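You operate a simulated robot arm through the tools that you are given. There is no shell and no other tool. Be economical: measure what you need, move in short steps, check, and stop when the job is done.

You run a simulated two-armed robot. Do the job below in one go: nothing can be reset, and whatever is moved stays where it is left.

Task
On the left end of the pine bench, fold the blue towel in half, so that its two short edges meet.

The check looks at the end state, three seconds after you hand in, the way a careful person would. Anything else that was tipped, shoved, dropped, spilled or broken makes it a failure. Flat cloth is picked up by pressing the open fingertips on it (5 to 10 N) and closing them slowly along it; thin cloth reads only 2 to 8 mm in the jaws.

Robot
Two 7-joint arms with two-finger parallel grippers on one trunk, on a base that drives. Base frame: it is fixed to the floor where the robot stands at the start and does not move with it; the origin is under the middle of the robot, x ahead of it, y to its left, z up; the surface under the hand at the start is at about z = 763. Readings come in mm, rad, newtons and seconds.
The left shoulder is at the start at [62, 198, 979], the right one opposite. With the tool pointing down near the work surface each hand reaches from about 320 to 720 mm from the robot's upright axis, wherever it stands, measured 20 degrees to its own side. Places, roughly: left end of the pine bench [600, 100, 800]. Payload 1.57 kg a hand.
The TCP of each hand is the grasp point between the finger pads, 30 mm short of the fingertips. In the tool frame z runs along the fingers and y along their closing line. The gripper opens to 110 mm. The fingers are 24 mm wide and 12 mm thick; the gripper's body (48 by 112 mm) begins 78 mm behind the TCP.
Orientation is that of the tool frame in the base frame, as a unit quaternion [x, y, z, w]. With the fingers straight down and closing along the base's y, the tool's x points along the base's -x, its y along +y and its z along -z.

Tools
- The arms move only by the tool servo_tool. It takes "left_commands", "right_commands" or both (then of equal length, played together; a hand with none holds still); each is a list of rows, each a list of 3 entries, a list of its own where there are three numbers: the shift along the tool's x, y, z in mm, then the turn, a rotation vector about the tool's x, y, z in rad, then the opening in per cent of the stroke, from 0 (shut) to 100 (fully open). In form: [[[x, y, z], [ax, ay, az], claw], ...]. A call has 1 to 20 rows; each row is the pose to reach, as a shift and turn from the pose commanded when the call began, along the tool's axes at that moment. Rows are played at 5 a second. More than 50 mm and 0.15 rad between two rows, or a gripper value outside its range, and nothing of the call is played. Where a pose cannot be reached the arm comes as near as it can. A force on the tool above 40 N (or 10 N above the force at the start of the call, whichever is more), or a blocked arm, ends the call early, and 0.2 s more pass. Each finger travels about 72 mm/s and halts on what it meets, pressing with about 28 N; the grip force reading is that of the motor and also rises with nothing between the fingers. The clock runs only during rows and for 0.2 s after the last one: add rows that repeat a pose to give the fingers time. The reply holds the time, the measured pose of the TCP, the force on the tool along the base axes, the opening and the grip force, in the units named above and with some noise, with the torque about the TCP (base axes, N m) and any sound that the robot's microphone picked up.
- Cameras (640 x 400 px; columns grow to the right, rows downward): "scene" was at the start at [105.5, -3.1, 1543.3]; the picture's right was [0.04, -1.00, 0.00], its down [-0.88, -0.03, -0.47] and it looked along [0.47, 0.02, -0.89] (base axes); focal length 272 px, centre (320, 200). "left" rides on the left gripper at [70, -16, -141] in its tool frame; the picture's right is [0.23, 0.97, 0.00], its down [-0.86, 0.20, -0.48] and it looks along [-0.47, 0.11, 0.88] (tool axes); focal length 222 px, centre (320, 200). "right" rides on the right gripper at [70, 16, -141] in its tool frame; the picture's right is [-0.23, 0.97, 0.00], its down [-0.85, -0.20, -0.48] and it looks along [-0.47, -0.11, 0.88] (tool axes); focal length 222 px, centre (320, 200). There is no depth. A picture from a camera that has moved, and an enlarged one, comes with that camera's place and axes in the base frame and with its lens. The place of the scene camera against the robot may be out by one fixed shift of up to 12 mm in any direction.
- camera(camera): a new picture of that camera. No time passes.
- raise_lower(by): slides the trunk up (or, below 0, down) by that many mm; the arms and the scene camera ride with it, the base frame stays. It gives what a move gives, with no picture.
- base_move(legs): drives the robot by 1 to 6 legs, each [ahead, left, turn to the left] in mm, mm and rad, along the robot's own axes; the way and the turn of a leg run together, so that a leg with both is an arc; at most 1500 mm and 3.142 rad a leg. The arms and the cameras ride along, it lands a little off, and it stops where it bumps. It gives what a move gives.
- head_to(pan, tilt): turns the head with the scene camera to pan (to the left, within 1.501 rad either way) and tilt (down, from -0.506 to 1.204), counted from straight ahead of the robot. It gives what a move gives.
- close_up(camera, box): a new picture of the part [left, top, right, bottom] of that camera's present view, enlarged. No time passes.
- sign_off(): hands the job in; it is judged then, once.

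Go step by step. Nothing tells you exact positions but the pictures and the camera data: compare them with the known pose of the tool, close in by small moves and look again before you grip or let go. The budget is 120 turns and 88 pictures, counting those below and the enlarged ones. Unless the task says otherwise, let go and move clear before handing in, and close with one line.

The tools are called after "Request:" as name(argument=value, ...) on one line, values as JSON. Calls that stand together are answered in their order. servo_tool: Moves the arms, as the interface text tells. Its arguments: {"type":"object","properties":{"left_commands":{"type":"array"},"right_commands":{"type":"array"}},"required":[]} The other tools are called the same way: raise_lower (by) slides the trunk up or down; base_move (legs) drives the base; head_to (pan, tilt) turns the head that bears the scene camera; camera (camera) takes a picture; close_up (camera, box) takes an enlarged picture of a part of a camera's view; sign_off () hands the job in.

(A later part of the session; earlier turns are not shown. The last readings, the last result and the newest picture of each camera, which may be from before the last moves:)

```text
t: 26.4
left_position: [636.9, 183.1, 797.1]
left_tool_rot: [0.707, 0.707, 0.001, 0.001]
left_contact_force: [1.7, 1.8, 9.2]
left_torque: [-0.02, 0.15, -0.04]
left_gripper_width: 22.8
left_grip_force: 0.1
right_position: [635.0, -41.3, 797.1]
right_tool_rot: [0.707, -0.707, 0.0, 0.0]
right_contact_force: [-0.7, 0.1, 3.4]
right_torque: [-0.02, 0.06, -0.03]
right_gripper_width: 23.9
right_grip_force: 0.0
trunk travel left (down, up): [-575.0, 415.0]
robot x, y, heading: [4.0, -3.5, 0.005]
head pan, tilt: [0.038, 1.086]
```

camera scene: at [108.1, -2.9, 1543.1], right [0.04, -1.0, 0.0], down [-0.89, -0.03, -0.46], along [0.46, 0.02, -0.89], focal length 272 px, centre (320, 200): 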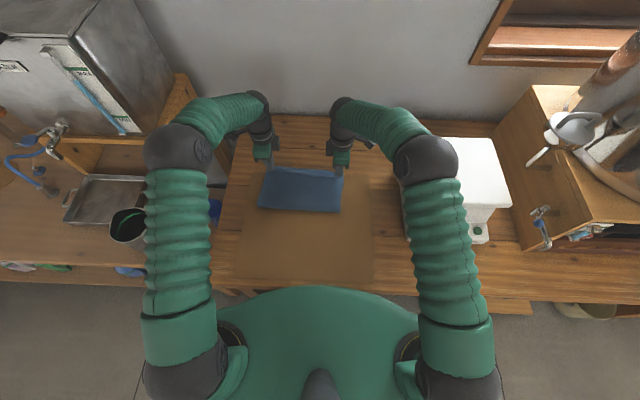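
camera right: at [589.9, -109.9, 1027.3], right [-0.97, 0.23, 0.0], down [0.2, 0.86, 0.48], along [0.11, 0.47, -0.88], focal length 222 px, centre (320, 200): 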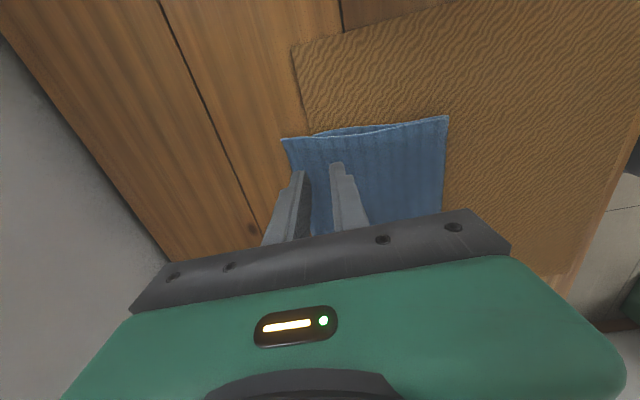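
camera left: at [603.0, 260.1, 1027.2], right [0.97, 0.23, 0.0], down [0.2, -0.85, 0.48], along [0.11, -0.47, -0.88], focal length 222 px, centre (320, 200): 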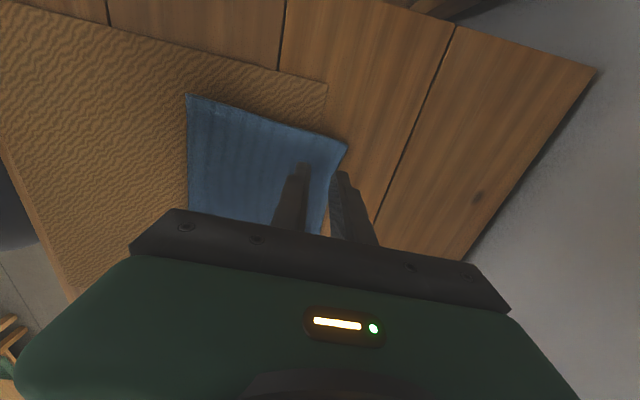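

Light contact on both. Close slowly and lift a little.

Request:
servo_tool(left_commands=[[[0, 0, 0], [0, 0, 0], 20], [[0, 0, 0], [0, 0, 0], 17], [[0, 0, 0], [0, 0, 0], 14], [[0, 0, 0], [0, 0, 0], 11], [[0, 0, 0], [0, 0, 0], 8], [[0, 0, 0], [0, 0, 0], 5], [[0, 0, 0], [0, 0, 0], 2], [[0, 0, 0], [0, 0, 0], 0], [[0, 0, 0], [0, 0, 0], 0], [[0, 0, 0], [0, 0, 0], 0]], right_commands=[[[0, 0, 1], [0, 0, 0], 20], [[0, 0, 1], [0, 0, 0], 17], [[0, 0, 1], [0, 0, 0], 14], [[0, 0, 1], [0, 0, 0], 11], [[0, 0, 1], [0, 0, 0], 8], [[0, 0, 1], [0, 0, 0], 5], [[0, 0, 1], [0, 0, 0], 2], [[0, 0, 1], [0, 0, 0], 0], [[0, 0, 1], [0, 0, 0], 0], [[0, 0, 1], [0, 0, 0], 0]])

Request:
servo_tool(left_commands=[[[0, -1, -8], [0, 0, 0], 0], [[0, -4, -18], [0, 0, 0], 0], [[0, -8, -30], [0, 0, 0], 0], [[0, -8, -30], [0, 0, 0], 0]], right_commands=[[[0, 1, -8], [0, 0, 0], 0], [[0, 4, -18], [0, 0, 0], 0], [[0, 8, -30], [0, 0, 0], 0], [[0, 8, -30], [0, 0, 0], 0]])

Request:
close_up(camera="left", box=[200, 100, 440, 250])

Request:
close_up(camera="right", box=[200, 100, 440, 250])

```text
t: 28.6
left_position: [637.1, 181.8, 795.0]
left_tool_rot: [0.707, 0.707, 0.0, -0.001]
left_contact_force: [-1.4, -1.0, 4.1]
left_torque: [-0.01, 0.09, 0.01]
left_gripper_width: 2.2
left_grip_force: 23.8
right_position: [636.2, -42.7, 795.5]
right_tool_rot: [0.707, -0.707, 0.0, 0.001]
right_contact_force: [-1.1, -0.8, 0.6]
right_torque: [-0.02, 0.01, -0.02]
right_gripper_width: 0.1
right_grip_force: 21.4
trunk travel left (down, up): [-575.0, 415.0]
robot x, y, heading: [-1.3, 0.2, -0.0]
head pan, tilt: [0.038, 1.086]
```

```text
t: 29.6
left_position: [630.4, 182.0, 825.5]
left_tool_rot: [0.708, 0.707, 0.0, 0.0]
left_contact_force: [-0.4, -0.1, -0.7]
left_torque: [0.0, -0.01, 0.0]
left_gripper_width: 2.0
left_grip_force: 23.7
right_position: [630.4, -43.7, 824.5]
right_tool_rot: [-0.707, 0.707, 0.001, 0.0]
right_contact_force: [0.3, 0.3, 0.7]
right_torque: [-0.01, 0.02, 0.03]
right_gripper_width: 0.2
right_grip_force: 20.9
trunk travel left (down, up): [-575.0, 415.0]
robot x, y, heading: [-1.4, 1.6, 0.007]
head pan, tilt: [0.038, 1.086]
```

```text
2.67 times, centred on (320, 175) of left
camera zoom: at [614.4, 252.2, 967.0], right [0.97, 0.23, 0.0], down [0.2, -0.85, 0.48], along [0.11, -0.47, -0.88], focal length 592 px, centre (320, 267)
```

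zoom: 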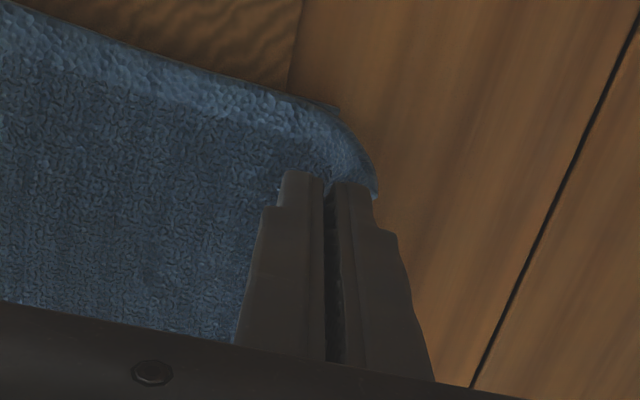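

```text
2.67 times, centred on (320, 175) of right
camera zoom: at [614.1, -112.3, 966.9], right [-0.97, 0.23, 0.0], down [0.2, 0.86, 0.48], along [0.11, 0.47, -0.88], focal length 592 px, centre (320, 267)
```

zoom: 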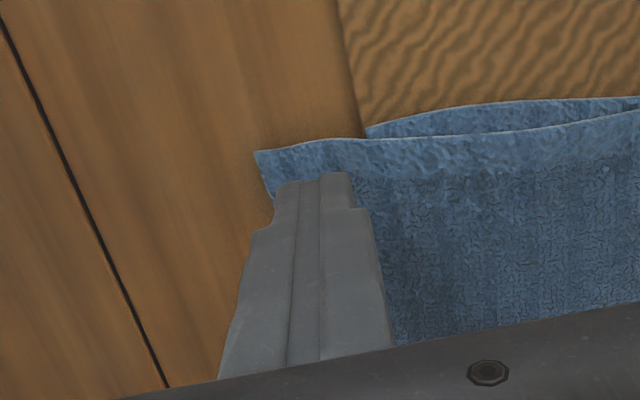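

The left caught a thin pinch but the right slipped off. I'll set the left down again, open both, and repeat with a wider opening and firmer press.

Request:
servo_tool(left_commands=[[[0, 4, 12], [0, 0, 0], 0], [[0, 8, 25], [0, 0, 0], 0], [[0, 8, 27], [0, 0, 0], 10], [[0, 8, 27], [0, 0, 0], 16], [[0, 8, 10], [0, 0, 0], 28], [[0, 8, 10], [0, 0, 0], 32]], right_commands=[[[0, 0, 0], [0, 0, 0], 20], [[0, 0, 0], [0, 0, 0], 32], [[0, -3, 10], [0, 0, 0], 32], [[0, -3, 10], [0, 0, 0], 32], [[0, -3, 10], [0, 0, 0], 32], [[0, -3, 10], [0, 0, 0], 32]])

Request:
close_up(camera="left", box=[200, 100, 440, 250])

Request:
close_up(camera="right", box=[200, 100, 440, 250])

```text
t: 31.0
left_position: [638.9, 181.0, 815.4]
left_tool_rot: [0.707, 0.707, 0.0, -0.001]
left_contact_force: [0.6, 0.1, 0.7]
left_torque: [0.01, -0.03, -0.03]
left_gripper_width: 35.1
left_grip_force: 0.1
right_position: [632.3, -41.6, 815.4]
right_tool_rot: [0.708, -0.707, -0.001, 0.0]
right_contact_force: [-0.8, -0.2, -0.6]
right_torque: [0.0, -0.04, -0.03]
right_gripper_width: 35.0
right_grip_force: 0.1
trunk travel left (down, up): [-575.0, 415.0]
robot x, y, heading: [-0.4, 0.8, 0.0]
head pan, tilt: [0.038, 1.086]
```

```text
2.67 times, centred on (320, 175) of left
camera zoom: at [623.7, 250.3, 957.2], right [0.97, 0.23, 0.0], down [0.2, -0.85, 0.48], along [0.11, -0.47, -0.88], focal length 592 px, centre (320, 267)
```

zoom: 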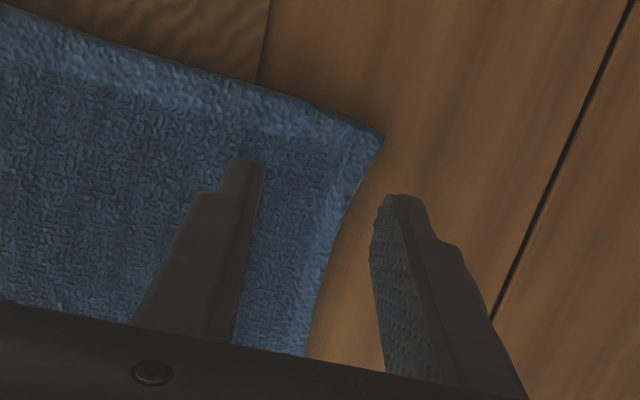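

```text
2.67 times, centred on (320, 175) of right
camera zoom: at [617.0, -111.3, 956.5], right [-0.97, 0.23, 0.0], down [0.2, 0.86, 0.48], along [0.11, 0.47, -0.88], focal length 592 px, centre (320, 267)
```

zoom: 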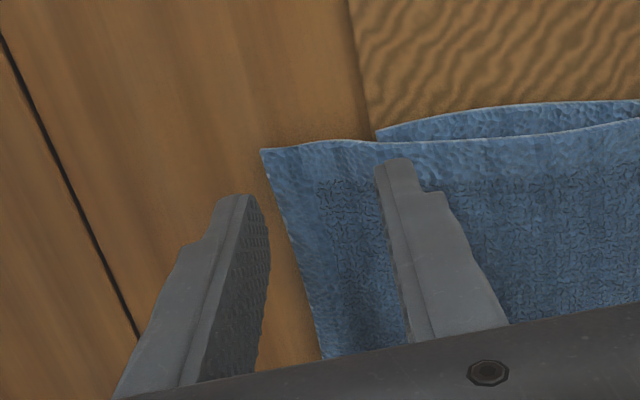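

Same placement again; this time I'll keep pressing lower as the fingers close, since the inner finger steps off the double layer onto the bench level.

Request:
servo_tool(left_commands=[[[0, 0, 10], [0, 0, 0], 32], [[0, 0, 17], [0, 0, 0], 32], [[0, 0, 19], [0, 0, 0], 32], [[0, 0, 19.5], [0, 0, 0], 29], [[0, 0, 20], [0, 0, 0], 26], [[0, 0, 20.5], [0, 0, 0], 23], [[0, 0, 21], [0, 0, 0], 20], [[0, 0, 21.5], [0, 0, 0], 17], [[0, 0, 22], [0, 0, 0], 14], [[0, 0, 22.5], [0, 0, 0], 11], [[0, 0, 22.5], [0, 0, 0], 8], [[0, 0, 22.5], [0, 0, 0], 5], [[0, 0, 22.5], [0, 0, 0], 2], [[0, 0, 22.5], [0, 0, 0], 0], [[0, 0, 22.5], [0, 0, 0], 0], [[0, 0, 22.5], [0, 0, 0], 0]], right_commands=[[[0, 0, 10], [0, 0, 0], 32], [[0, 0, 17], [0, 0, 0], 32], [[0, 0, 19.5], [0, 0, 0], 32], [[0, 0, 20], [0, 0, 0], 29], [[0, 0, 20.5], [0, 0, 0], 26], [[0, 0, 21], [0, 0, 0], 23], [[0, 0, 21.5], [0, 0, 0], 20], [[0, 0, 22], [0, 0, 0], 17], [[0, 0, 22.5], [0, 0, 0], 14], [[0, 0, 23], [0, 0, 0], 11], [[0, 0, 23], [0, 0, 0], 8], [[0, 0, 23], [0, 0, 0], 5], [[0, 0, 23], [0, 0, 0], 2], [[0, 0, 23], [0, 0, 0], 0], [[0, 0, 23], [0, 0, 0], 0], [[0, 0, 23], [0, 0, 0], 0]])

Request:
close_up(camera="left", box=[200, 100, 440, 250])

Request:
close_up(camera="right", box=[200, 100, 440, 250])

```text
t: 33.2
left_position: [637.9, 183.3, 796.0]
left_tool_rot: [0.707, 0.708, 0.0, 0.001]
left_contact_force: [-4.2, 0.3, 15.0]
left_torque: [-0.04, 0.2, 0.04]
left_gripper_width: 6.5
left_grip_force: 16.6
right_position: [632.1, -40.8, 794.4]
right_tool_rot: [0.707, -0.707, 0.002, -0.003]
right_contact_force: [-2.7, 2.6, 10.9]
right_torque: [0.08, 0.16, 0.01]
right_gripper_width: 0.1
right_grip_force: 11.5
trunk travel left (down, up): [-575.0, 415.0]
robot x, y, heading: [-1.2, 0.1, 0.0]
head pan, tilt: [0.038, 1.086]
stopped in row 11 (right hand): the force on the tool passed its limit at 43 N (the readings are from after the stop); the commanded pose is now the measured one
```

```text
2.67 times, centred on (320, 175) of left
camera zoom: at [622.1, 253.6, 936.8], right [0.97, 0.23, 0.0], down [0.2, -0.85, 0.48], along [0.11, -0.47, -0.88], focal length 592 px, centre (320, 267)
```

zoom: 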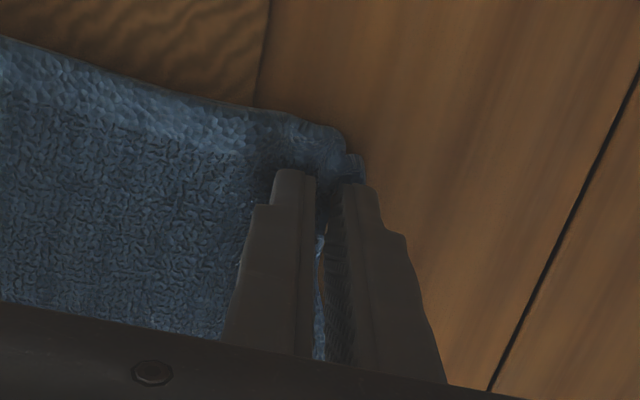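

```text
2.67 times, centred on (320, 175) of right
camera zoom: at [615.9, -110.3, 936.6], right [-0.97, 0.23, 0.0], down [0.2, 0.85, 0.48], along [0.11, 0.47, -0.88], focal length 592 px, centre (320, 267)
```

zoom: 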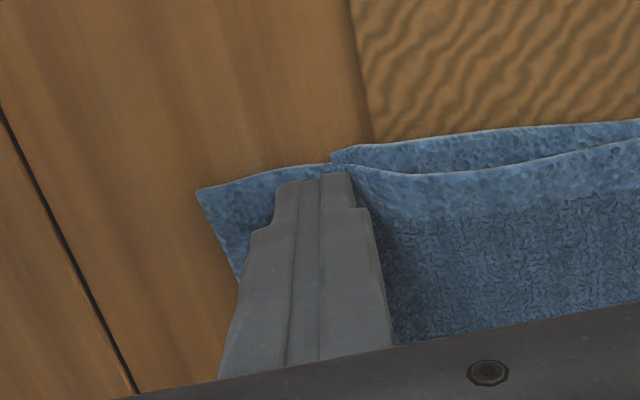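

The right fingers slid over the cloth and dragged it out a bit (its top edge is now near x≈664); the left was nearly closed on a ruck. I'll finish closing the left and raise and reopen the right to place it again.

Request:
servo_tool(left_commands=[[[0, 0, 0.5], [0, 0, 0], 3], [[0, 0, 0.5], [0, 0, 0], 0], [[0, 0, 0.5], [0, 0, 0], 0], [[0, 0, 0], [0, 0, 0], 0], [[0, 0, 0], [0, 0, 0], 0], [[0, 0, -2], [0, 0, 0], 0]], right_commands=[[[0, 0, -10], [0, 0, 0], 5], [[0, 0, -20], [0, 0, 0], 15], [[0, -10, -20], [0, 0, 0], 28], [[0, -15, -15], [0, 0, 0], 28], [[0, -15, -12], [0, 0, 0], 28], [[0, -15, -12], [0, 0, 0], 28]])

Request:
close_up(camera="left", box=[200, 100, 440, 250])

Request:
close_up(camera="right", box=[200, 100, 440, 250])

```text
t: 34.6
left_position: [637.9, 182.5, 795.0]
left_tool_rot: [0.707, 0.707, -0.001, 0.0]
left_contact_force: [1.2, 0.9, 9.5]
left_torque: [0.02, 0.07, 0.03]
left_gripper_width: 5.6
left_grip_force: 25.6
right_position: [649.7, -40.8, 805.0]
right_tool_rot: [-0.707, 0.707, -0.002, 0.002]
right_contact_force: [-0.8, 0.8, 0.5]
right_torque: [0.02, 0.01, 0.02]
right_gripper_width: 30.5
right_grip_force: 0.0
trunk travel left (down, up): [-575.0, 415.0]
robot x, y, heading: [0.8, 0.9, 0.002]
head pan, tilt: [0.038, 1.086]
```

```text
2.67 times, centred on (320, 175) of left
camera zoom: at [622.0, 253.5, 937.0], right [0.97, 0.23, 0.0], down [0.2, -0.85, 0.48], along [0.11, -0.47, -0.88], focal length 592 px, centre (320, 267)
```

zoom: 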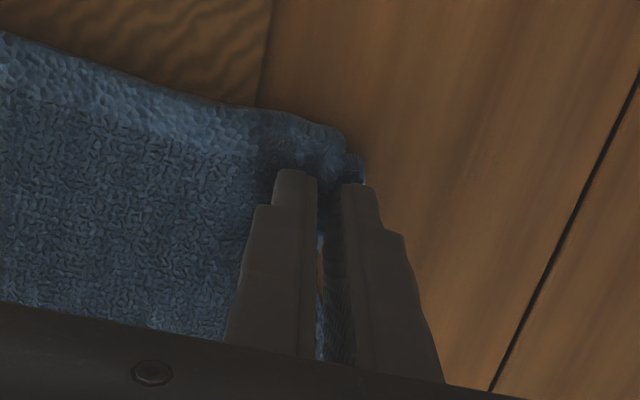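

```text
2.67 times, centred on (320, 175) of right
camera zoom: at [632.2, -110.3, 947.1], right [-0.97, 0.23, 0.0], down [0.2, 0.85, 0.48], along [0.11, 0.47, -0.88], focal length 592 px, centre (320, 267)
```

zoom: 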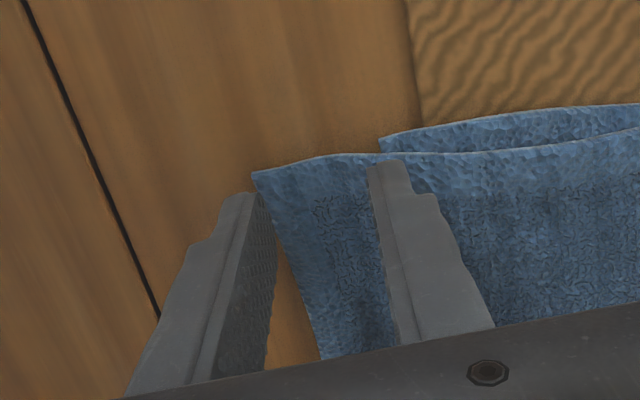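

Request:
servo_tool(right_commands=[[[0, 0, 5], [0, 0, 0], 28], [[0, 0, 9], [0, 0, 0], 28], [[0, 0, 9], [0, 0, 0], 28]])

```text
t: 35.5
left_position: [637.2, 183.6, 796.7]
left_tool_rot: [0.707, 0.707, -0.001, -0.001]
left_contact_force: [0.0, 0.4, 6.2]
left_torque: [0.06, 0.06, 0.07]
left_gripper_width: 5.6
left_grip_force: 25.5
right_position: [648.4, -40.8, 797.9]
right_tool_rot: [0.707, -0.707, 0.001, -0.001]
right_contact_force: [-1.2, -0.6, 0.3]
right_torque: [0.0, 0.07, -0.01]
right_gripper_width: 31.0
right_grip_force: 0.6
trunk travel left (down, up): [-575.0, 415.0]
robot x, y, heading: [0.9, -1.0, -0.004]
head pan, tilt: [0.038, 1.086]
```

Request:
servo_tool(right_commands=[[[0, 0, 1.5], [0, 0, 0], 28], [[0, 0, 2], [0, 0, 0], 25], [[0, 0, 2], [0, 0, 0], 22], [[0, 0, 2], [0, 0, 0], 19], [[0, 0, 2], [0, 0, 0], 16], [[0, 0, 2], [0, 0, 0], 13], [[0, 0, 2], [0, 0, 0], 10], [[0, 0, 2], [0, 0, 0], 7], [[0, 0, 2], [0, 0, 0], 4], [[0, 0, 2], [0, 0, 0], 1], [[0, 0, 2], [0, 0, 0], 0], [[0, 0, 2], [0, 0, 0], 0]])

Request:
close_up(camera="right", box=[200, 100, 440, 250])

```text
t: 38.0
left_position: [637.9, 183.1, 796.4]
left_tool_rot: [0.707, 0.707, 0.0, 0.0]
left_contact_force: [-0.3, -0.1, 4.4]
left_torque: [-0.04, 0.07, 0.03]
left_gripper_width: 5.9
left_grip_force: 25.3
right_position: [648.1, -42.2, 795.8]
right_tool_rot: [-0.707, 0.707, -0.002, 0.001]
right_contact_force: [-0.3, 0.2, 3.3]
right_torque: [0.0, 0.05, -0.03]
right_gripper_width: 0.2
right_grip_force: 21.3
trunk travel left (down, up): [-575.0, 415.0]
robot x, y, heading: [-0.5, -0.8, 0.003]
head pan, tilt: [0.038, 1.086]
```

```text
2.67 times, centred on (320, 175) of right
camera zoom: at [632.1, -110.5, 937.8], right [-0.97, 0.23, 0.0], down [0.2, 0.85, 0.48], along [0.11, 0.47, -0.88], focal length 592 px, centre (320, 267)
```

zoom: 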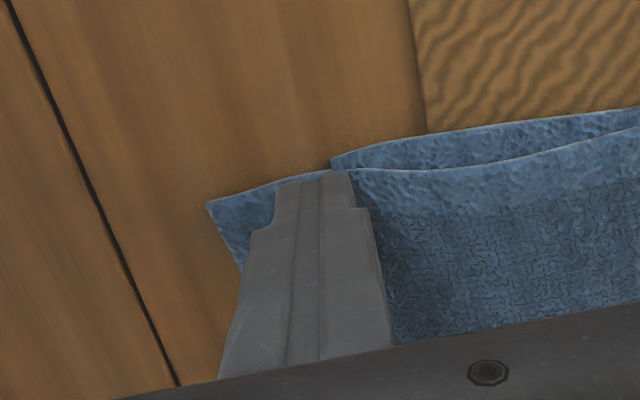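

The right just drags the cloth outward, because the inner finger stands higher on the double layer. I'll lift the right clear and turn it back to close along y, so both fingers sit on the overhang; and lift the left slightly to see what it holds.

Request:
servo_tool(right_commands=[[[0, 0, -15], [0, 0, 0], 2], [[0, 0, -30], [0, 0, 0.13], 10], [[0, 0, -40], [0, 0, 0.26], 20], [[0, 0, -45], [0, 0, 0.39], 32], [[0, 0, -45], [0, 0, 0.52], 38], [[0, 0, -45], [0, 0, 0.65], 38], [[0, -4, -45], [0, 0, 0.78], 38], [[0, -8, -45], [0, 0, 0.91], 38], [[0, -12, -45], [0, 0, 1.04], 38], [[0, -15, -45], [0, 0, 1.17], 38], [[0, -15, -45], [0, 0, 1.3], 38], [[0, -15, -45], [0, 0, 1.43], 38], [[0, -15, -45], [0, 0, 1.571], 38], [[0, -15, -45], [0, 0, 1.571], 38]], left_commands=[[[0, 0, -2], [0, 0, 0], 0], [[0, 0, -6], [0, 0, 0], 0], [[0, -1, -10], [0, 0, 0], 0], [[0, -2, -14], [0, 0, 0], 0], [[0, -2, -18], [0, 0, 0], 0], [[0, -3, -22], [0, 0, 0], 0], [[0, -4, -26], [0, 0, 0], 0], [[0, -5, -30], [0, 0, 0], 0], [[0, -5, -30], [0, 0, 0], 0], [[0, -5, -30], [0, 0, 0], 0], [[0, -5, -30], [0, 0, 0], 0], [[0, -5, -30], [0, 0, 0], 0], [[0, -5, -30], [0, 0, 0], 0], [[0, -5, -30], [0, 0, 0], 0]])

Request:
camera(camera="left")

Request:
camera(camera="right")

Request:
close_up(camera="scene", box=[220, 130, 380, 230])

```text
t: 41.0
left_position: [632.6, 183.4, 827.4]
left_tool_rot: [0.707, 0.707, -0.002, 0.001]
left_contact_force: [-0.3, 0.1, -0.4]
left_torque: [-0.01, 0.06, 0.01]
left_gripper_width: 5.5
left_grip_force: 25.3
right_position: [664.3, -41.6, 840.2]
right_tool_rot: [0.001, 1.0, 0.001, 0.002]
right_contact_force: [0.1, 0.6, -0.3]
right_torque: [0.03, -0.03, 0.03]
right_gripper_width: 41.9
right_grip_force: 0.1
trunk travel left (down, up): [-575.0, 415.0]
robot x, y, heading: [0.6, 2.4, -0.001]
head pan, tilt: [0.038, 1.086]
```

```text
42 pictures are left
camera left: at [617.8, 254.4, 967.3], right [0.97, 0.23, 0.0], down [0.2, -0.85, 0.48], along [0.11, -0.47, -0.88], focal length 222 px, centre (320, 200)
```

left: 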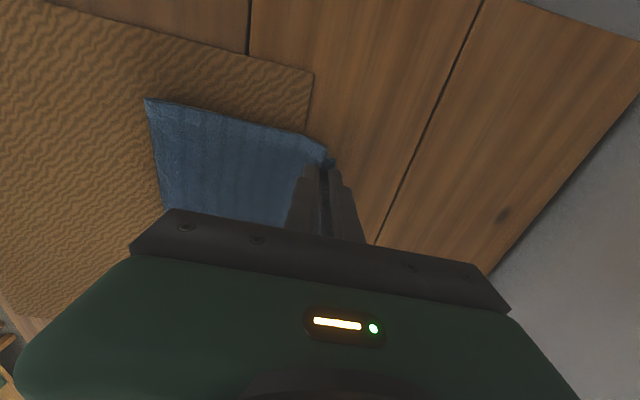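

```text
41 pictures are left
camera right: at [595.3, -24.4, 981.5], right [0.23, 0.97, 0.0], down [0.85, -0.2, 0.48], along [0.47, -0.11, -0.88], focal length 222 px, centre (320, 200)
```

right: 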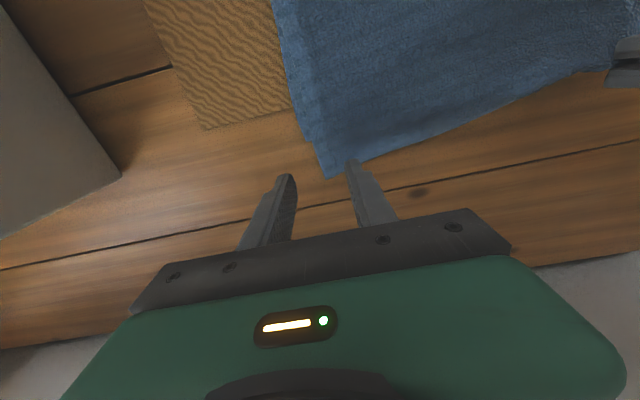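

```text
4.00 times, centred on (300, 180) of scene
camera zoom: at [108.4, -2.8, 1543.1], right [0.04, -1.0, 0.0], down [-0.89, -0.03, -0.46], along [0.46, 0.02, -0.89], focal length 1088 px, centre (400, 280)
```

zoom: 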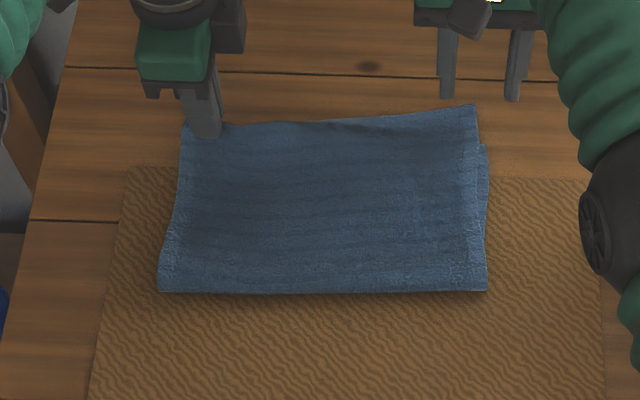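

The left holds the top layer only. The right's overhang corner is at about (685, -42); shift the right hand inward in y and go lower.

Request:
servo_tool(right_commands=[[[0, 10, 5], [0, 0, 0], 36], [[0, 16, 15], [0, 0, 0], 36], [[0, 16, 30], [0, 0, 0], 36], [[0, 16, 30], [0, 0, 0], 36]])

Request:
close_up(camera="right", box=[200, 100, 440, 250])

```text
t: 42.0
left_position: [633.3, 184.3, 825.7]
left_tool_rot: [0.708, 0.707, -0.001, -0.001]
left_contact_force: [-0.2, -0.5, -0.9]
left_torque: [-0.01, 0.03, 0.04]
left_gripper_width: 5.5
left_grip_force: 25.7
right_position: [662.8, -24.5, 809.6]
right_tool_rot: [0.0, 1.0, 0.0, 0.001]
right_contact_force: [-0.1, 0.3, -0.1]
right_torque: [0.0, 0.01, -0.01]
right_gripper_width: 39.8
right_grip_force: 0.1
trunk travel left (down, up): [-575.0, 415.0]
robot x, y, heading: [-0.1, -0.4, 0.005]
head pan, tilt: [0.038, 1.086]
```

```text
2.67 times, centred on (320, 175) of right
camera zoom: at [593.8, -8.0, 951.3], right [0.23, 0.97, 0.0], down [0.85, -0.2, 0.48], along [0.47, -0.11, -0.88], focal length 592 px, centre (320, 267)
```

zoom: 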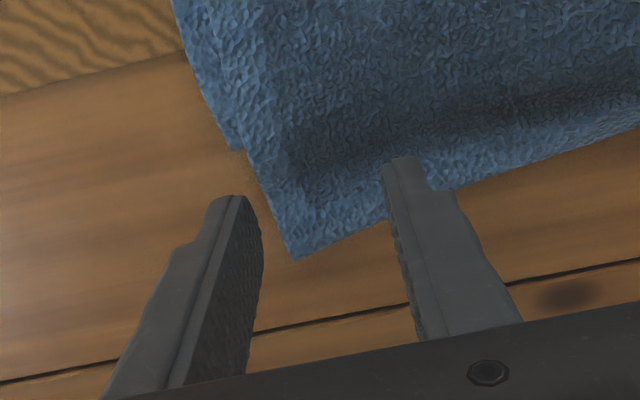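

Request:
servo_tool(right_commands=[[[0, 0, 8], [0, 0, 0], 36], [[0, 0, 12], [0, 0, 0], 36], [[0, 0, 14], [0, 0, 0], 36], [[0, 0, 14], [0, 0, 0], 36]])

```text
t: 43.0
left_position: [632.8, 183.6, 826.2]
left_tool_rot: [0.707, 0.707, -0.001, 0.0]
left_contact_force: [0.0, -0.1, -0.6]
left_torque: [0.03, -0.03, 0.03]
left_gripper_width: 5.5
left_grip_force: 25.6
right_position: [663.0, -24.8, 796.0]
right_tool_rot: [0.0, 1.0, 0.0, 0.002]
right_contact_force: [0.4, -0.4, 0.6]
right_torque: [0.01, -0.02, 0.01]
right_gripper_width: 39.6
right_grip_force: 0.0
trunk travel left (down, up): [-575.0, 415.0]
robot x, y, heading: [-2.9, 2.7, 0.002]
head pan, tilt: [0.038, 1.086]
```

Request:
servo_tool(right_commands=[[[0, 0, 1], [0, 0, 0], 36], [[0, 0, 2], [0, 0, 0], 36], [[0, 0, 2], [0, 0, 0], 36]])

```text
t: 43.9
left_position: [632.2, 184.7, 827.1]
left_tool_rot: [0.707, 0.707, -0.001, 0.001]
left_contact_force: [-0.1, -0.5, -0.1]
left_torque: [-0.04, -0.01, 0.03]
left_gripper_width: 5.4
left_grip_force: 26.0
right_position: [658.2, -25.7, 792.8]
right_tool_rot: [0.001, 1.0, -0.002, -0.004]
right_contact_force: [5.5, 1.6, 19.1]
right_torque: [0.39, -0.1, -0.1]
right_gripper_width: 39.8
right_grip_force: 0.6
right hand out of reach, approached as far as the arm can: row 2
trunk travel left (down, up): [-575.0, 415.0]
robot x, y, heading: [-1.2, -0.2, 0.007]
head pan, tilt: [0.038, 1.086]
```

Just at the reach limit; ease back slightly and close slowly.

Request:
servo_tool(right_commands=[[[5, 0, -0.5], [0, 0, 0], 36], [[5, 0, -0.5], [0, 0, 0], 33], [[5, 0, -0.5], [0, 0, 0], 30], [[5, 0, -0.5], [0, 0, 0], 27], [[5, 0, -0.5], [0, 0, 0], 24], [[5, 0, -0.5], [0, 0, 0], 21], [[5, 0, -0.5], [0, 0, 0], 18], [[5, 0, -0.5], [0, 0, 0], 15], [[5, 0, -0.5], [0, 0, 0], 12], [[5, 0, -0.5], [0, 0, 0], 9], [[5, 0, -0.5], [0, 0, 0], 6], [[5, 0, -0.5], [0, 0, 0], 3], [[5, 0, -0.5], [0, 0, 0], 0], [[5, 0, -0.5], [0, 0, 0], 0], [[5, 0, -0.5], [0, 0, 0], 0]])

Request:
close_up(camera="right", box=[200, 100, 440, 250])

```text
t: 47.0
left_position: [633.5, 183.2, 826.3]
left_tool_rot: [0.707, 0.707, -0.001, 0.0]
left_contact_force: [1.2, -3.6, -0.8]
left_torque: [-0.07, -0.03, 0.05]
left_gripper_width: 5.3
left_grip_force: 25.3
right_position: [658.7, -24.1, 793.7]
right_tool_rot: [0.001, 1.0, -0.001, 0.002]
right_contact_force: [-0.1, 3.9, 1.8]
right_torque: [0.15, 0.0, -0.02]
right_gripper_width: 6.2
right_grip_force: 25.8
trunk travel left (down, up): [-575.0, 415.0]
robot x, y, heading: [2.7, -2.6, -0.003]
head pan, tilt: [0.038, 1.086]
```

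```text
2.67 times, centred on (320, 175) of right
camera zoom: at [588.7, -7.4, 936.1], right [0.23, 0.97, 0.0], down [0.85, -0.2, 0.48], along [0.47, -0.11, -0.88], focal length 592 px, centre (320, 267)
```

zoom: 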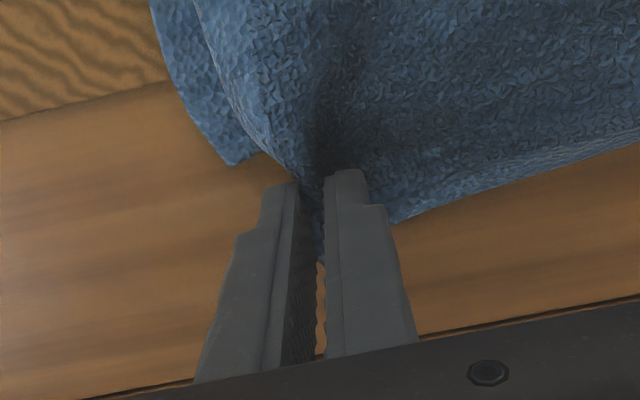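

Both top corners are now held. I'll lift the top layer back over the crease, low, so the crease rolls back, then look at the uncovered lower edge.

Request:
servo_tool(left_commands=[[[0, -10, -20], [0, 0, 0], 0], [[0, -25, -40], [0, 0, 0], 0], [[0, -42, -58], [0, 0, 0], 0], [[0, -60, -72], [0, 0, 0], 0], [[0, -80, -82], [0, 0, 0], 0], [[0, -100, -86], [0, 0, 0], 0], [[0, -120, -86], [0, 0, 0], 0], [[0, -138, -83], [0, 0, 0], 0], [[0, -153, -79], [0, 0, 0], 0], [[0, -153, -79], [0, 0, 0], 0]], right_commands=[[[8, 1, -25], [0, 0, 0], 0], [[20, 2, -50], [0, 0, 0], 0], [[37, 3, -72], [0, 0, 0], 0], [[56, 4, -90], [0, 0, 0], 0], [[78, 4, -104], [0, 0, 0], 0], [[100, 4, -112], [0, 0, 0], 0], [[122, 4, -115], [0, 0, 0], 0], [[144, 4, -114], [0, 0, 0], 0], [[164, 4, -111], [0, 0, 0], 0], [[164, 4, -111], [0, 0, 0], 0]])

Request:
camera(camera="left")

Request:
camera(camera="right")

Request:
close_up(camera="scene", box=[220, 130, 380, 230])

```text
t: 49.2
left_position: [479.6, 185.0, 903.7]
left_tool_rot: [0.707, 0.707, -0.002, 0.0]
left_contact_force: [0.4, 0.1, 0.7]
left_torque: [-0.05, 0.05, 0.03]
left_gripper_width: 5.4
left_grip_force: 25.1
right_position: [492.0, -20.3, 905.0]
right_tool_rot: [0.0, 1.0, 0.0, 0.002]
right_contact_force: [-0.2, 0.9, 0.2]
right_torque: [0.05, -0.02, -0.01]
right_gripper_width: 5.2
right_grip_force: 25.8
trunk travel left (down, up): [-575.0, 415.0]
robot x, y, heading: [1.7, -0.9, -0.0]
head pan, tilt: [0.038, 1.086]
```

```text
37 pictures are left
camera left: at [465.5, 254.0, 1045.1], right [0.97, 0.23, 0.0], down [0.2, -0.85, 0.48], along [0.11, -0.47, -0.88], focal length 222 px, centre (320, 200)
```

left: 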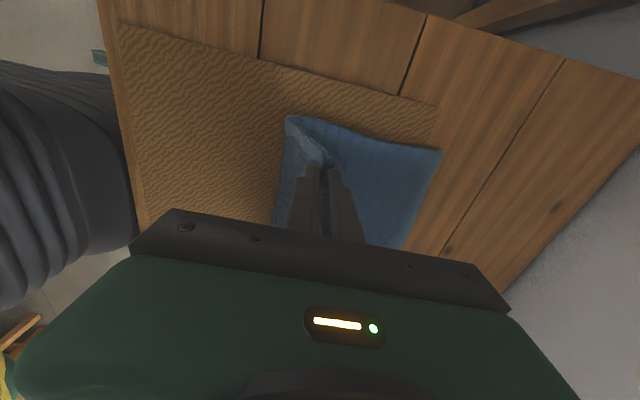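

```text
36 pictures are left
camera right: at [422.9, -4.2, 1046.3], right [0.23, 0.97, 0.0], down [0.85, -0.2, 0.48], along [0.47, -0.11, -0.88], focal length 222 px, centre (320, 200)
```

right: 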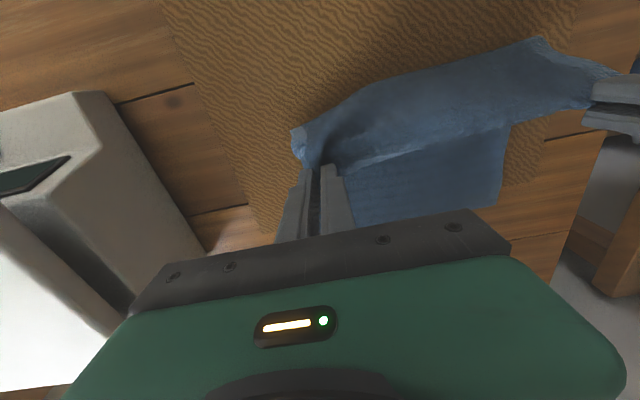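

```text
4.00 times, centred on (300, 180) of scene
camera zoom: at [107.5, -2.8, 1543.1], right [0.04, -1.0, 0.0], down [-0.89, -0.03, -0.46], along [0.46, 0.02, -0.89], focal length 1088 px, centre (400, 280)
```

zoom: 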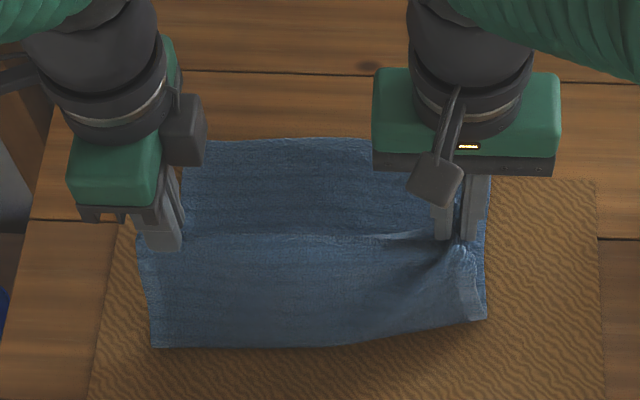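

The lower far edge is at about x≈633 (left) and x≈646 (right). The crease has rolled back, so now I re-lay the top edge with the hands at x≈605 and x≈621.

Request:
servo_tool(left_commands=[[[0, 15, -4], [0, 0, 0], 0], [[0, 32, -5], [0, 0, 0], 0], [[0, 50, -1], [0, 0, 0], 0], [[0, 66, 8], [0, 0, 0], 0], [[0, 80, 21], [0, 0, 0], 0], [[1, 92, 37], [0, 0, 0], 0], [[1, 102, 54], [0, 0, 0], 0], [[1, 111, 68], [0, 0, 0], 0], [[1, 118, 79], [0, 0, 0], 0], [[1, 123, 87], [0, 0, 0], 0], [[1, 125, 92], [0, 0, 0], 0], [[1, 125, 92], [0, 0, 0], 0]], right_commands=[[[-15, 0, -4], [0, 0, 0], 0], [[-33, 0, -5], [0, 0, 0], 0], [[-52, -1, -1], [0, 0, 0], 0], [[-68, -1, 8], [0, 0, 0], 0], [[-83, -2, 21], [0, 0, 0], 0], [[-95, -2, 37], [0, 0, 0], 0], [[-105, -3, 54], [0, 0, 0], 0], [[-115, -3, 68], [0, 0, 0], 0], [[-122, -4, 79], [0, 0, 0], 0], [[-127, -4, 87], [0, 0, 0], 0], [[-129, -4, 92], [0, 0, 0], 0], [[-129, -4, 92], [0, 0, 0], 0]])

Request:
camera(camera="left")

Request:
camera(camera="right")

Request:
close_up(camera="scene", box=[220, 130, 380, 230])

```text
t: 51.9
left_position: [605.3, 186.1, 813.9]
left_tool_rot: [0.707, 0.707, -0.001, 0.0]
left_contact_force: [0.5, -3.3, -0.3]
left_torque: [-0.12, 0.0, 0.05]
left_gripper_width: 5.3
left_grip_force: 25.9
right_position: [621.9, -25.7, 813.9]
right_tool_rot: [0.0, 1.0, -0.001, 0.002]
right_contact_force: [1.0, 3.3, 0.1]
right_torque: [0.1, 0.02, -0.04]
right_gripper_width: 5.5
right_grip_force: 25.6
trunk travel left (down, up): [-575.0, 415.0]
robot x, y, heading: [0.9, 1.7, -0.001]
head pan, tilt: [0.038, 1.086]
```

```text
34 pictures are left
camera left: at [589.0, 255.3, 954.6], right [0.97, 0.23, 0.0], down [0.2, -0.85, 0.48], along [0.11, -0.47, -0.88], focal length 222 px, centre (320, 200)
```

left: 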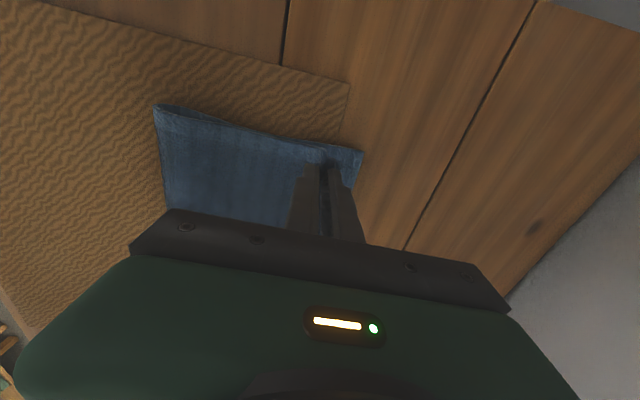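

```text
33 pictures are left
camera right: at [552.0, -9.3, 955.3], right [0.23, 0.97, 0.0], down [0.85, -0.2, 0.48], along [0.47, -0.11, -0.88], focal length 222 px, centre (320, 200)
```

right: 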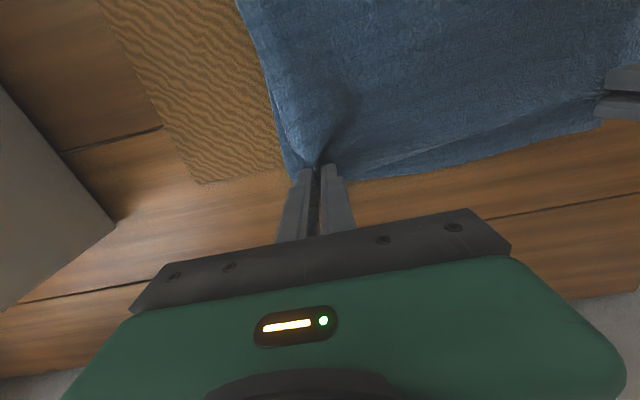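

```text
4.00 times, centred on (300, 180) of scene
camera zoom: at [108.1, -2.7, 1543.1], right [0.04, -1.0, 0.0], down [-0.89, -0.03, -0.46], along [0.46, 0.02, -0.89], focal length 1088 px, centre (400, 280)
```

zoom: 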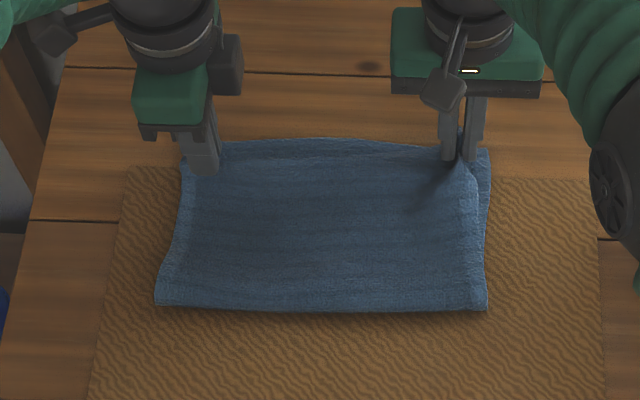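

Looks aligned; lower, release (right opening wider to spread its tuck) and rise.

Request:
servo_tool(left_commands=[[[0, 0, 7], [0, 0, 0], 0], [[0, 0, 12], [0, 0, 0], 0], [[0, 0, 12], [0, 0, 0], 0], [[0, 0, 12], [0, 0, 0], 8], [[0, 0, 12], [0, 0, 0], 15], [[0, 0, 12], [0, 0, 0], 16], [[0, 0, 12], [0, 0, 0], 16], [[0, 0, 0], [0, 0, 0], 16], [[0, 0, -30], [0, 0, 0], 16], [[0, 0, -70], [0, 0, 0], 16], [[0, 0, -70], [0, 0, 0], 16]], right_commands=[[[0, 0, 7], [0, 0, 0], 0], [[0, 0, 12], [0, 0, 0], 0], [[0, 0, 12.5], [0, 0, 0], 0], [[0, 0, 12.5], [0, 0, 0], 10], [[0, 0, 12.5], [0, 0, 0], 20], [[0, 0, 12.5], [0, 0, 0], 30], [[0, 0, 12.5], [0, 0, 0], 38], [[0, 0, 0], [0, 0, 0], 38], [[0, 0, -30], [0, 0, 0], 38], [[0, 0, -70], [0, 0, 0], 38], [[0, 0, -70], [0, 0, 0], 38]])

Request:
camera(camera="left")

Request:
camera(camera="right")

Request:
close_up(camera="scene", box=[220, 130, 380, 230])

```text
t: 54.2
left_position: [605.8, 184.2, 881.1]
left_tool_rot: [0.707, 0.707, -0.002, -0.001]
left_contact_force: [1.2, -0.3, -0.2]
left_torque: [-0.01, -0.03, -0.01]
left_gripper_width: 17.8
left_grip_force: 0.1
right_position: [624.6, -23.4, 881.2]
right_tool_rot: [-0.001, 1.0, 0.0, 0.001]
right_contact_force: [0.2, -0.3, -0.8]
right_torque: [-0.01, 0.02, 0.0]
right_gripper_width: 41.8
right_grip_force: 0.1
trunk travel left (down, up): [-575.0, 415.0]
robot x, y, heading: [-3.0, -0.2, -0.0]
head pan, tilt: [0.038, 1.086]
```

```text
31 pictures are left
camera left: at [590.7, 255.5, 1022.3], right [0.97, 0.23, 0.0], down [0.2, -0.85, 0.48], along [0.11, -0.47, -0.88], focal length 222 px, centre (320, 200)
```

left: 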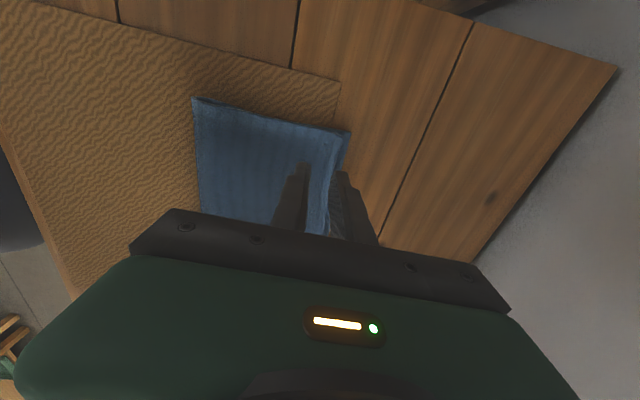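

```text
30 pictures are left
camera right: at [555.7, -6.7, 1022.1], right [0.23, 0.97, 0.0], down [0.85, -0.2, 0.48], along [0.47, -0.11, -0.88], focal length 222 px, centre (320, 200)
```

right: 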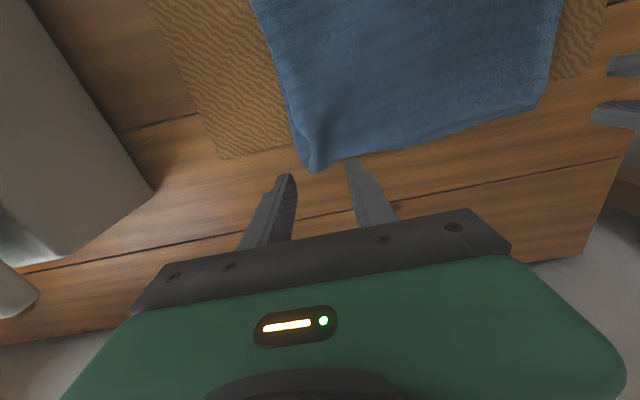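

```text
4.00 times, centred on (300, 180) of scene
camera zoom: at [109.2, -2.7, 1543.0], right [0.04, -1.0, 0.0], down [-0.89, -0.03, -0.46], along [0.46, 0.02, -0.89], focal length 1088 px, centre (400, 280)
```

zoom: 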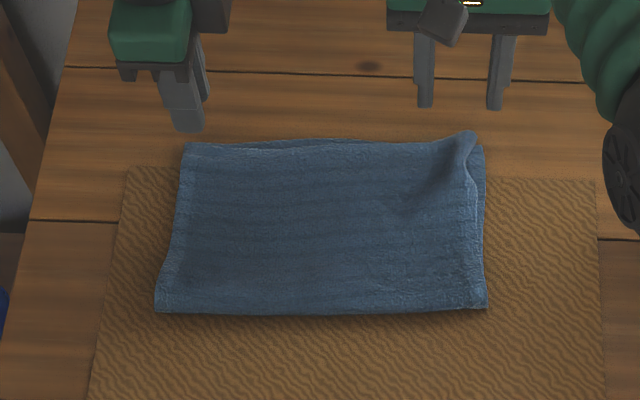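

Edges now meet well; only a small standing tuck remains at the far right corner. Let me look at it closely to smooth it.

Request:
close_up(camera="right", box=[220, 60, 460, 210])

Request:
close_up(camera="left", box=[180, 80, 380, 205])

```text
2.67 times, centred on (340, 135) of right
camera zoom: at [555.7, -6.7, 1022.1], right [0.23, 0.97, 0.0], down [0.85, -0.2, 0.48], along [0.47, -0.11, -0.88], focal length 592 px, centre (267, 373)
```

zoom: 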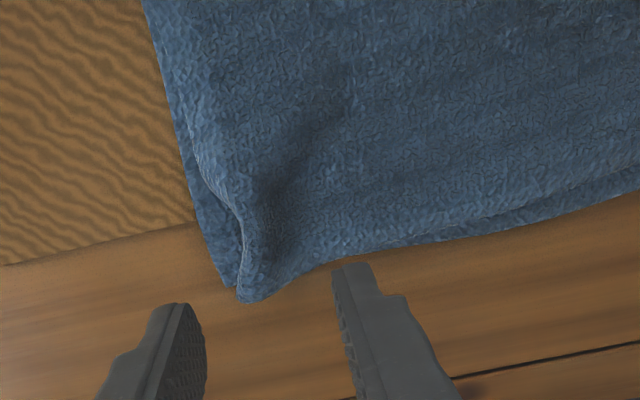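

```text
3.20 times, centred on (280, 142) of left
camera zoom: at [590.7, 255.5, 1022.3], right [0.97, 0.23, 0.0], down [0.2, -0.85, 0.48], along [0.11, -0.47, -0.88], focal length 711 px, centre (448, 384)
```

zoom: 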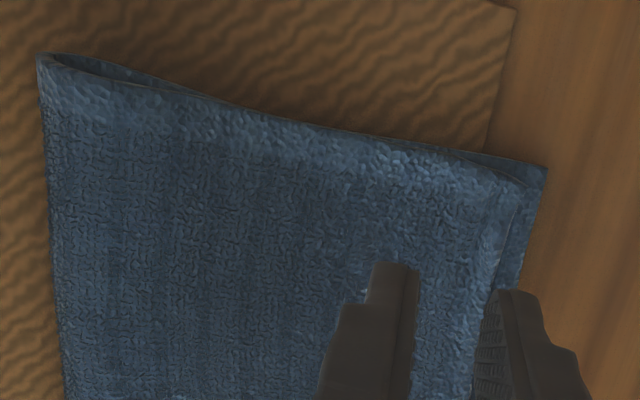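

I'll press the tuck lightly from its inner side with closed fingertips and stroke it outward.

Request:
servo_tool(right_commands=[[[-2, 6, 20], [0, 0, 0], 10], [[-4, 10, 50], [0, 0, 0], 0], [[-4, 10, 70], [0, 0, 0], 0], [[-4, 10, 79], [0, 0, 0], 0], [[-4, 6, 79.5], [0, 0, 0], 0], [[-4, 1, 80], [0, 0, 0], 0], [[-4, -4, 80], [0, 0, 0], 0], [[-4, -9, 80], [0, 0, 0], 0], [[-4, -14, 80], [0, 0, 0], 0], [[-4, -18, 80], [0, 0, 0], 0], [[-4, -18, 81], [0, 0, 0], 0]])

Request:
servo_tool(right_commands=[[[0, 0, -20], [0, 0, 0], 0], [[0, 0, -60], [0, 0, 0], 0], [[10, 0, -80], [0, 0, 0], 0], [[10, 0, -80], [0, 0, 0], 0]])

Request:
close_up(camera="right", box=[220, 60, 460, 210])

Request:
close_up(camera="scene", box=[220, 130, 380, 230])

```text
t: 56.6
left_position: [605.9, 184.5, 882.8]
left_tool_rot: [0.707, 0.707, -0.002, 0.0]
left_contact_force: [-0.3, -0.2, -0.8]
left_torque: [0.03, 0.01, -0.01]
left_gripper_width: 17.6
left_grip_force: 0.1
right_position: [627.3, -42.2, 802.5]
right_tool_rot: [0.0, 1.0, 0.0, 0.002]
right_contact_force: [-0.4, 0.3, 1.1]
right_torque: [0.03, -0.02, 0.0]
right_gripper_width: 0.1
right_grip_force: 20.8
trunk travel left (down, up): [-575.0, 415.0]
robot x, y, heading: [-0.3, 0.3, -0.002]
head pan, tilt: [0.038, 1.086]
```

```text
t: 57.6
left_position: [605.4, 185.1, 880.0]
left_tool_rot: [0.707, 0.707, -0.001, 0.0]
left_contact_force: [1.0, 0.6, 0.1]
left_torque: [0.01, -0.03, 0.01]
left_gripper_width: 17.5
left_grip_force: 0.1
right_position: [614.6, -44.7, 882.5]
right_tool_rot: [0.0, 1.0, 0.0, 0.001]
right_contact_force: [0.0, -0.5, 0.7]
right_torque: [-0.01, 0.0, 0.01]
right_gripper_width: 0.1
right_grip_force: 21.2
trunk travel left (down, up): [-575.0, 415.0]
robot x, y, heading: [-1.2, -1.4, -0.001]
head pan, tilt: [0.038, 1.086]
```

```text
2.67 times, centred on (340, 135) of right
camera zoom: at [545.8, -28.1, 1025.0], right [0.23, 0.97, 0.0], down [0.85, -0.2, 0.48], along [0.47, -0.11, -0.88], focal length 592 px, centre (267, 373)
```

zoom: 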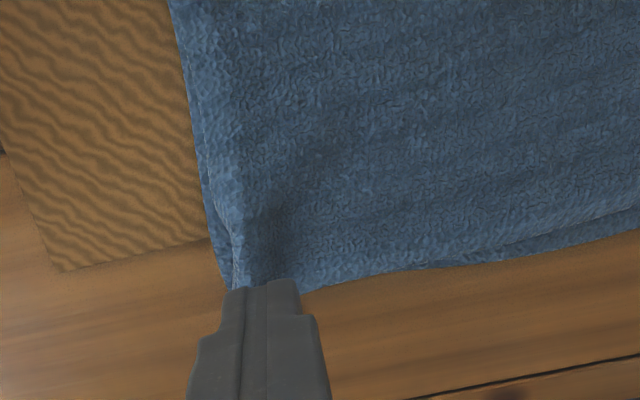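

```text
4.00 times, centred on (300, 180) of scene
camera zoom: at [108.7, -2.8, 1543.0], right [0.04, -1.0, 0.0], down [-0.89, -0.03, -0.46], along [0.46, 0.02, -0.89], focal length 1088 px, centre (400, 280)
```

zoom: 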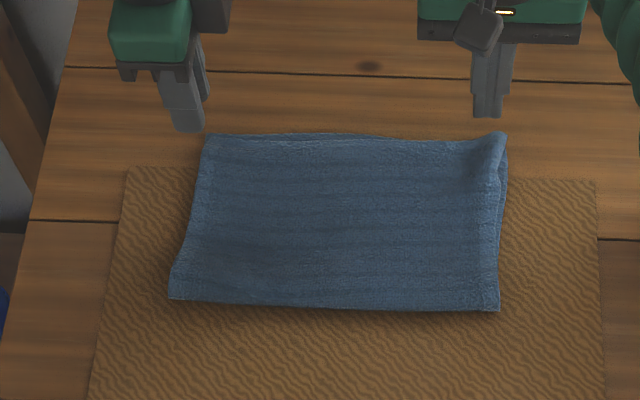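

The tuck is smaller. One straight press on it to flatten the rest.

Request:
servo_tool(right_commands=[[[-8, 1, 30], [0, 0, 0], 0], [[-8, 1, 65], [0, 0, 0], 0], [[-8, 0, 80], [0, 0, 0], 0], [[-8, -4, 82.5], [0, 0, 0], 0], [[-8, -8, 83], [0, 0, 0], 0], [[-8, -8, 83], [0, 0, 0], 0], [[-8, -8, 83], [0, 0, 0], 0]])

Request:
servo_tool(right_commands=[[[0, 0, -20], [0, 0, 0], 0], [[0, 0, -60], [0, 0, 0], 0], [[30, 0, -90], [0, 0, 0], 0], [[50, 0, -100], [0, 0, 0], 0], [[50, 0, -100], [0, 0, 0], 0]])

Request:
camera(camera="right")

Request:
close_up(camera="scene", box=[220, 130, 380, 230])

```text
t: 59.2
left_position: [604.3, 185.2, 881.2]
left_tool_rot: [0.708, 0.707, -0.001, -0.001]
left_contact_force: [0.3, -0.6, 0.2]
left_torque: [-0.02, -0.03, 0.01]
left_gripper_width: 17.7
left_grip_force: 0.1
right_position: [624.1, -51.5, 801.2]
right_tool_rot: [0.0, 1.0, 0.0, 0.001]
right_contact_force: [0.0, 0.9, 2.6]
right_torque: [0.03, -0.03, 0.01]
right_gripper_width: 0.1
right_grip_force: 21.4
trunk travel left (down, up): [-575.0, 415.0]
robot x, y, heading: [-1.9, 3.6, -0.001]
head pan, tilt: [0.038, 1.086]
```

```text
t: 60.5
left_position: [604.6, 185.4, 881.0]
left_tool_rot: [0.707, 0.707, -0.001, 0.001]
left_contact_force: [0.0, 0.1, 0.1]
left_torque: [-0.03, 0.02, -0.03]
left_gripper_width: 17.6
left_grip_force: 0.1
right_position: [573.6, -50.5, 901.2]
right_tool_rot: [0.0, 1.0, 0.0, 0.001]
right_contact_force: [0.0, 0.5, 0.4]
right_torque: [0.02, -0.02, 0.03]
right_gripper_width: 0.0
right_grip_force: 21.7
trunk travel left (down, up): [-575.0, 415.0]
robot x, y, heading: [-4.3, -4.1, -0.001]
head pan, tilt: [0.038, 1.086]
```

```text
24 pictures are left
camera right: at [504.9, -33.7, 1043.1], right [0.23, 0.97, 0.0], down [0.85, -0.2, 0.48], along [0.47, -0.11, -0.88], focal length 222 px, centre (320, 200)
```

right: 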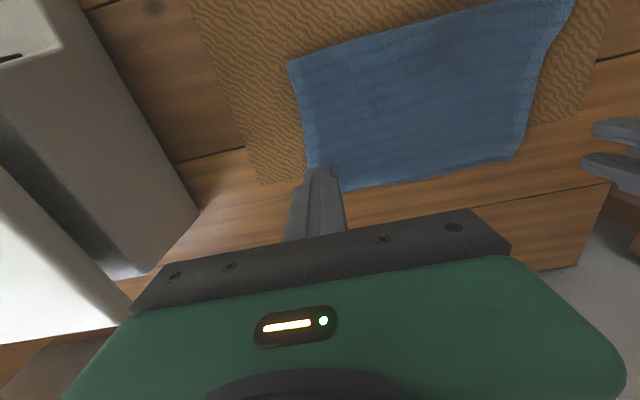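

```text
4.00 times, centred on (300, 180) of scene
camera zoom: at [108.7, -2.9, 1543.0], right [0.04, -1.0, 0.0], down [-0.89, -0.03, -0.46], along [0.46, 0.02, -0.89], focal length 1088 px, centre (400, 280)
```

zoom: 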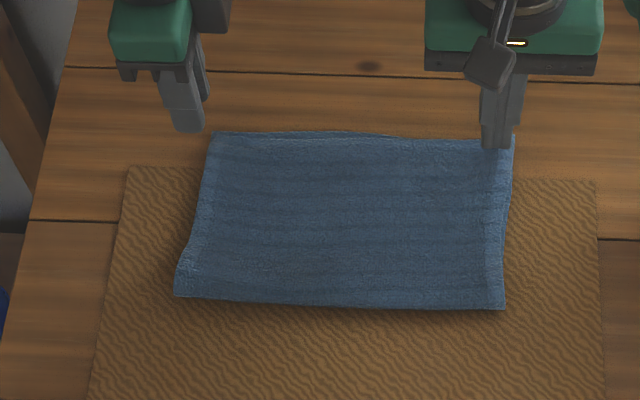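

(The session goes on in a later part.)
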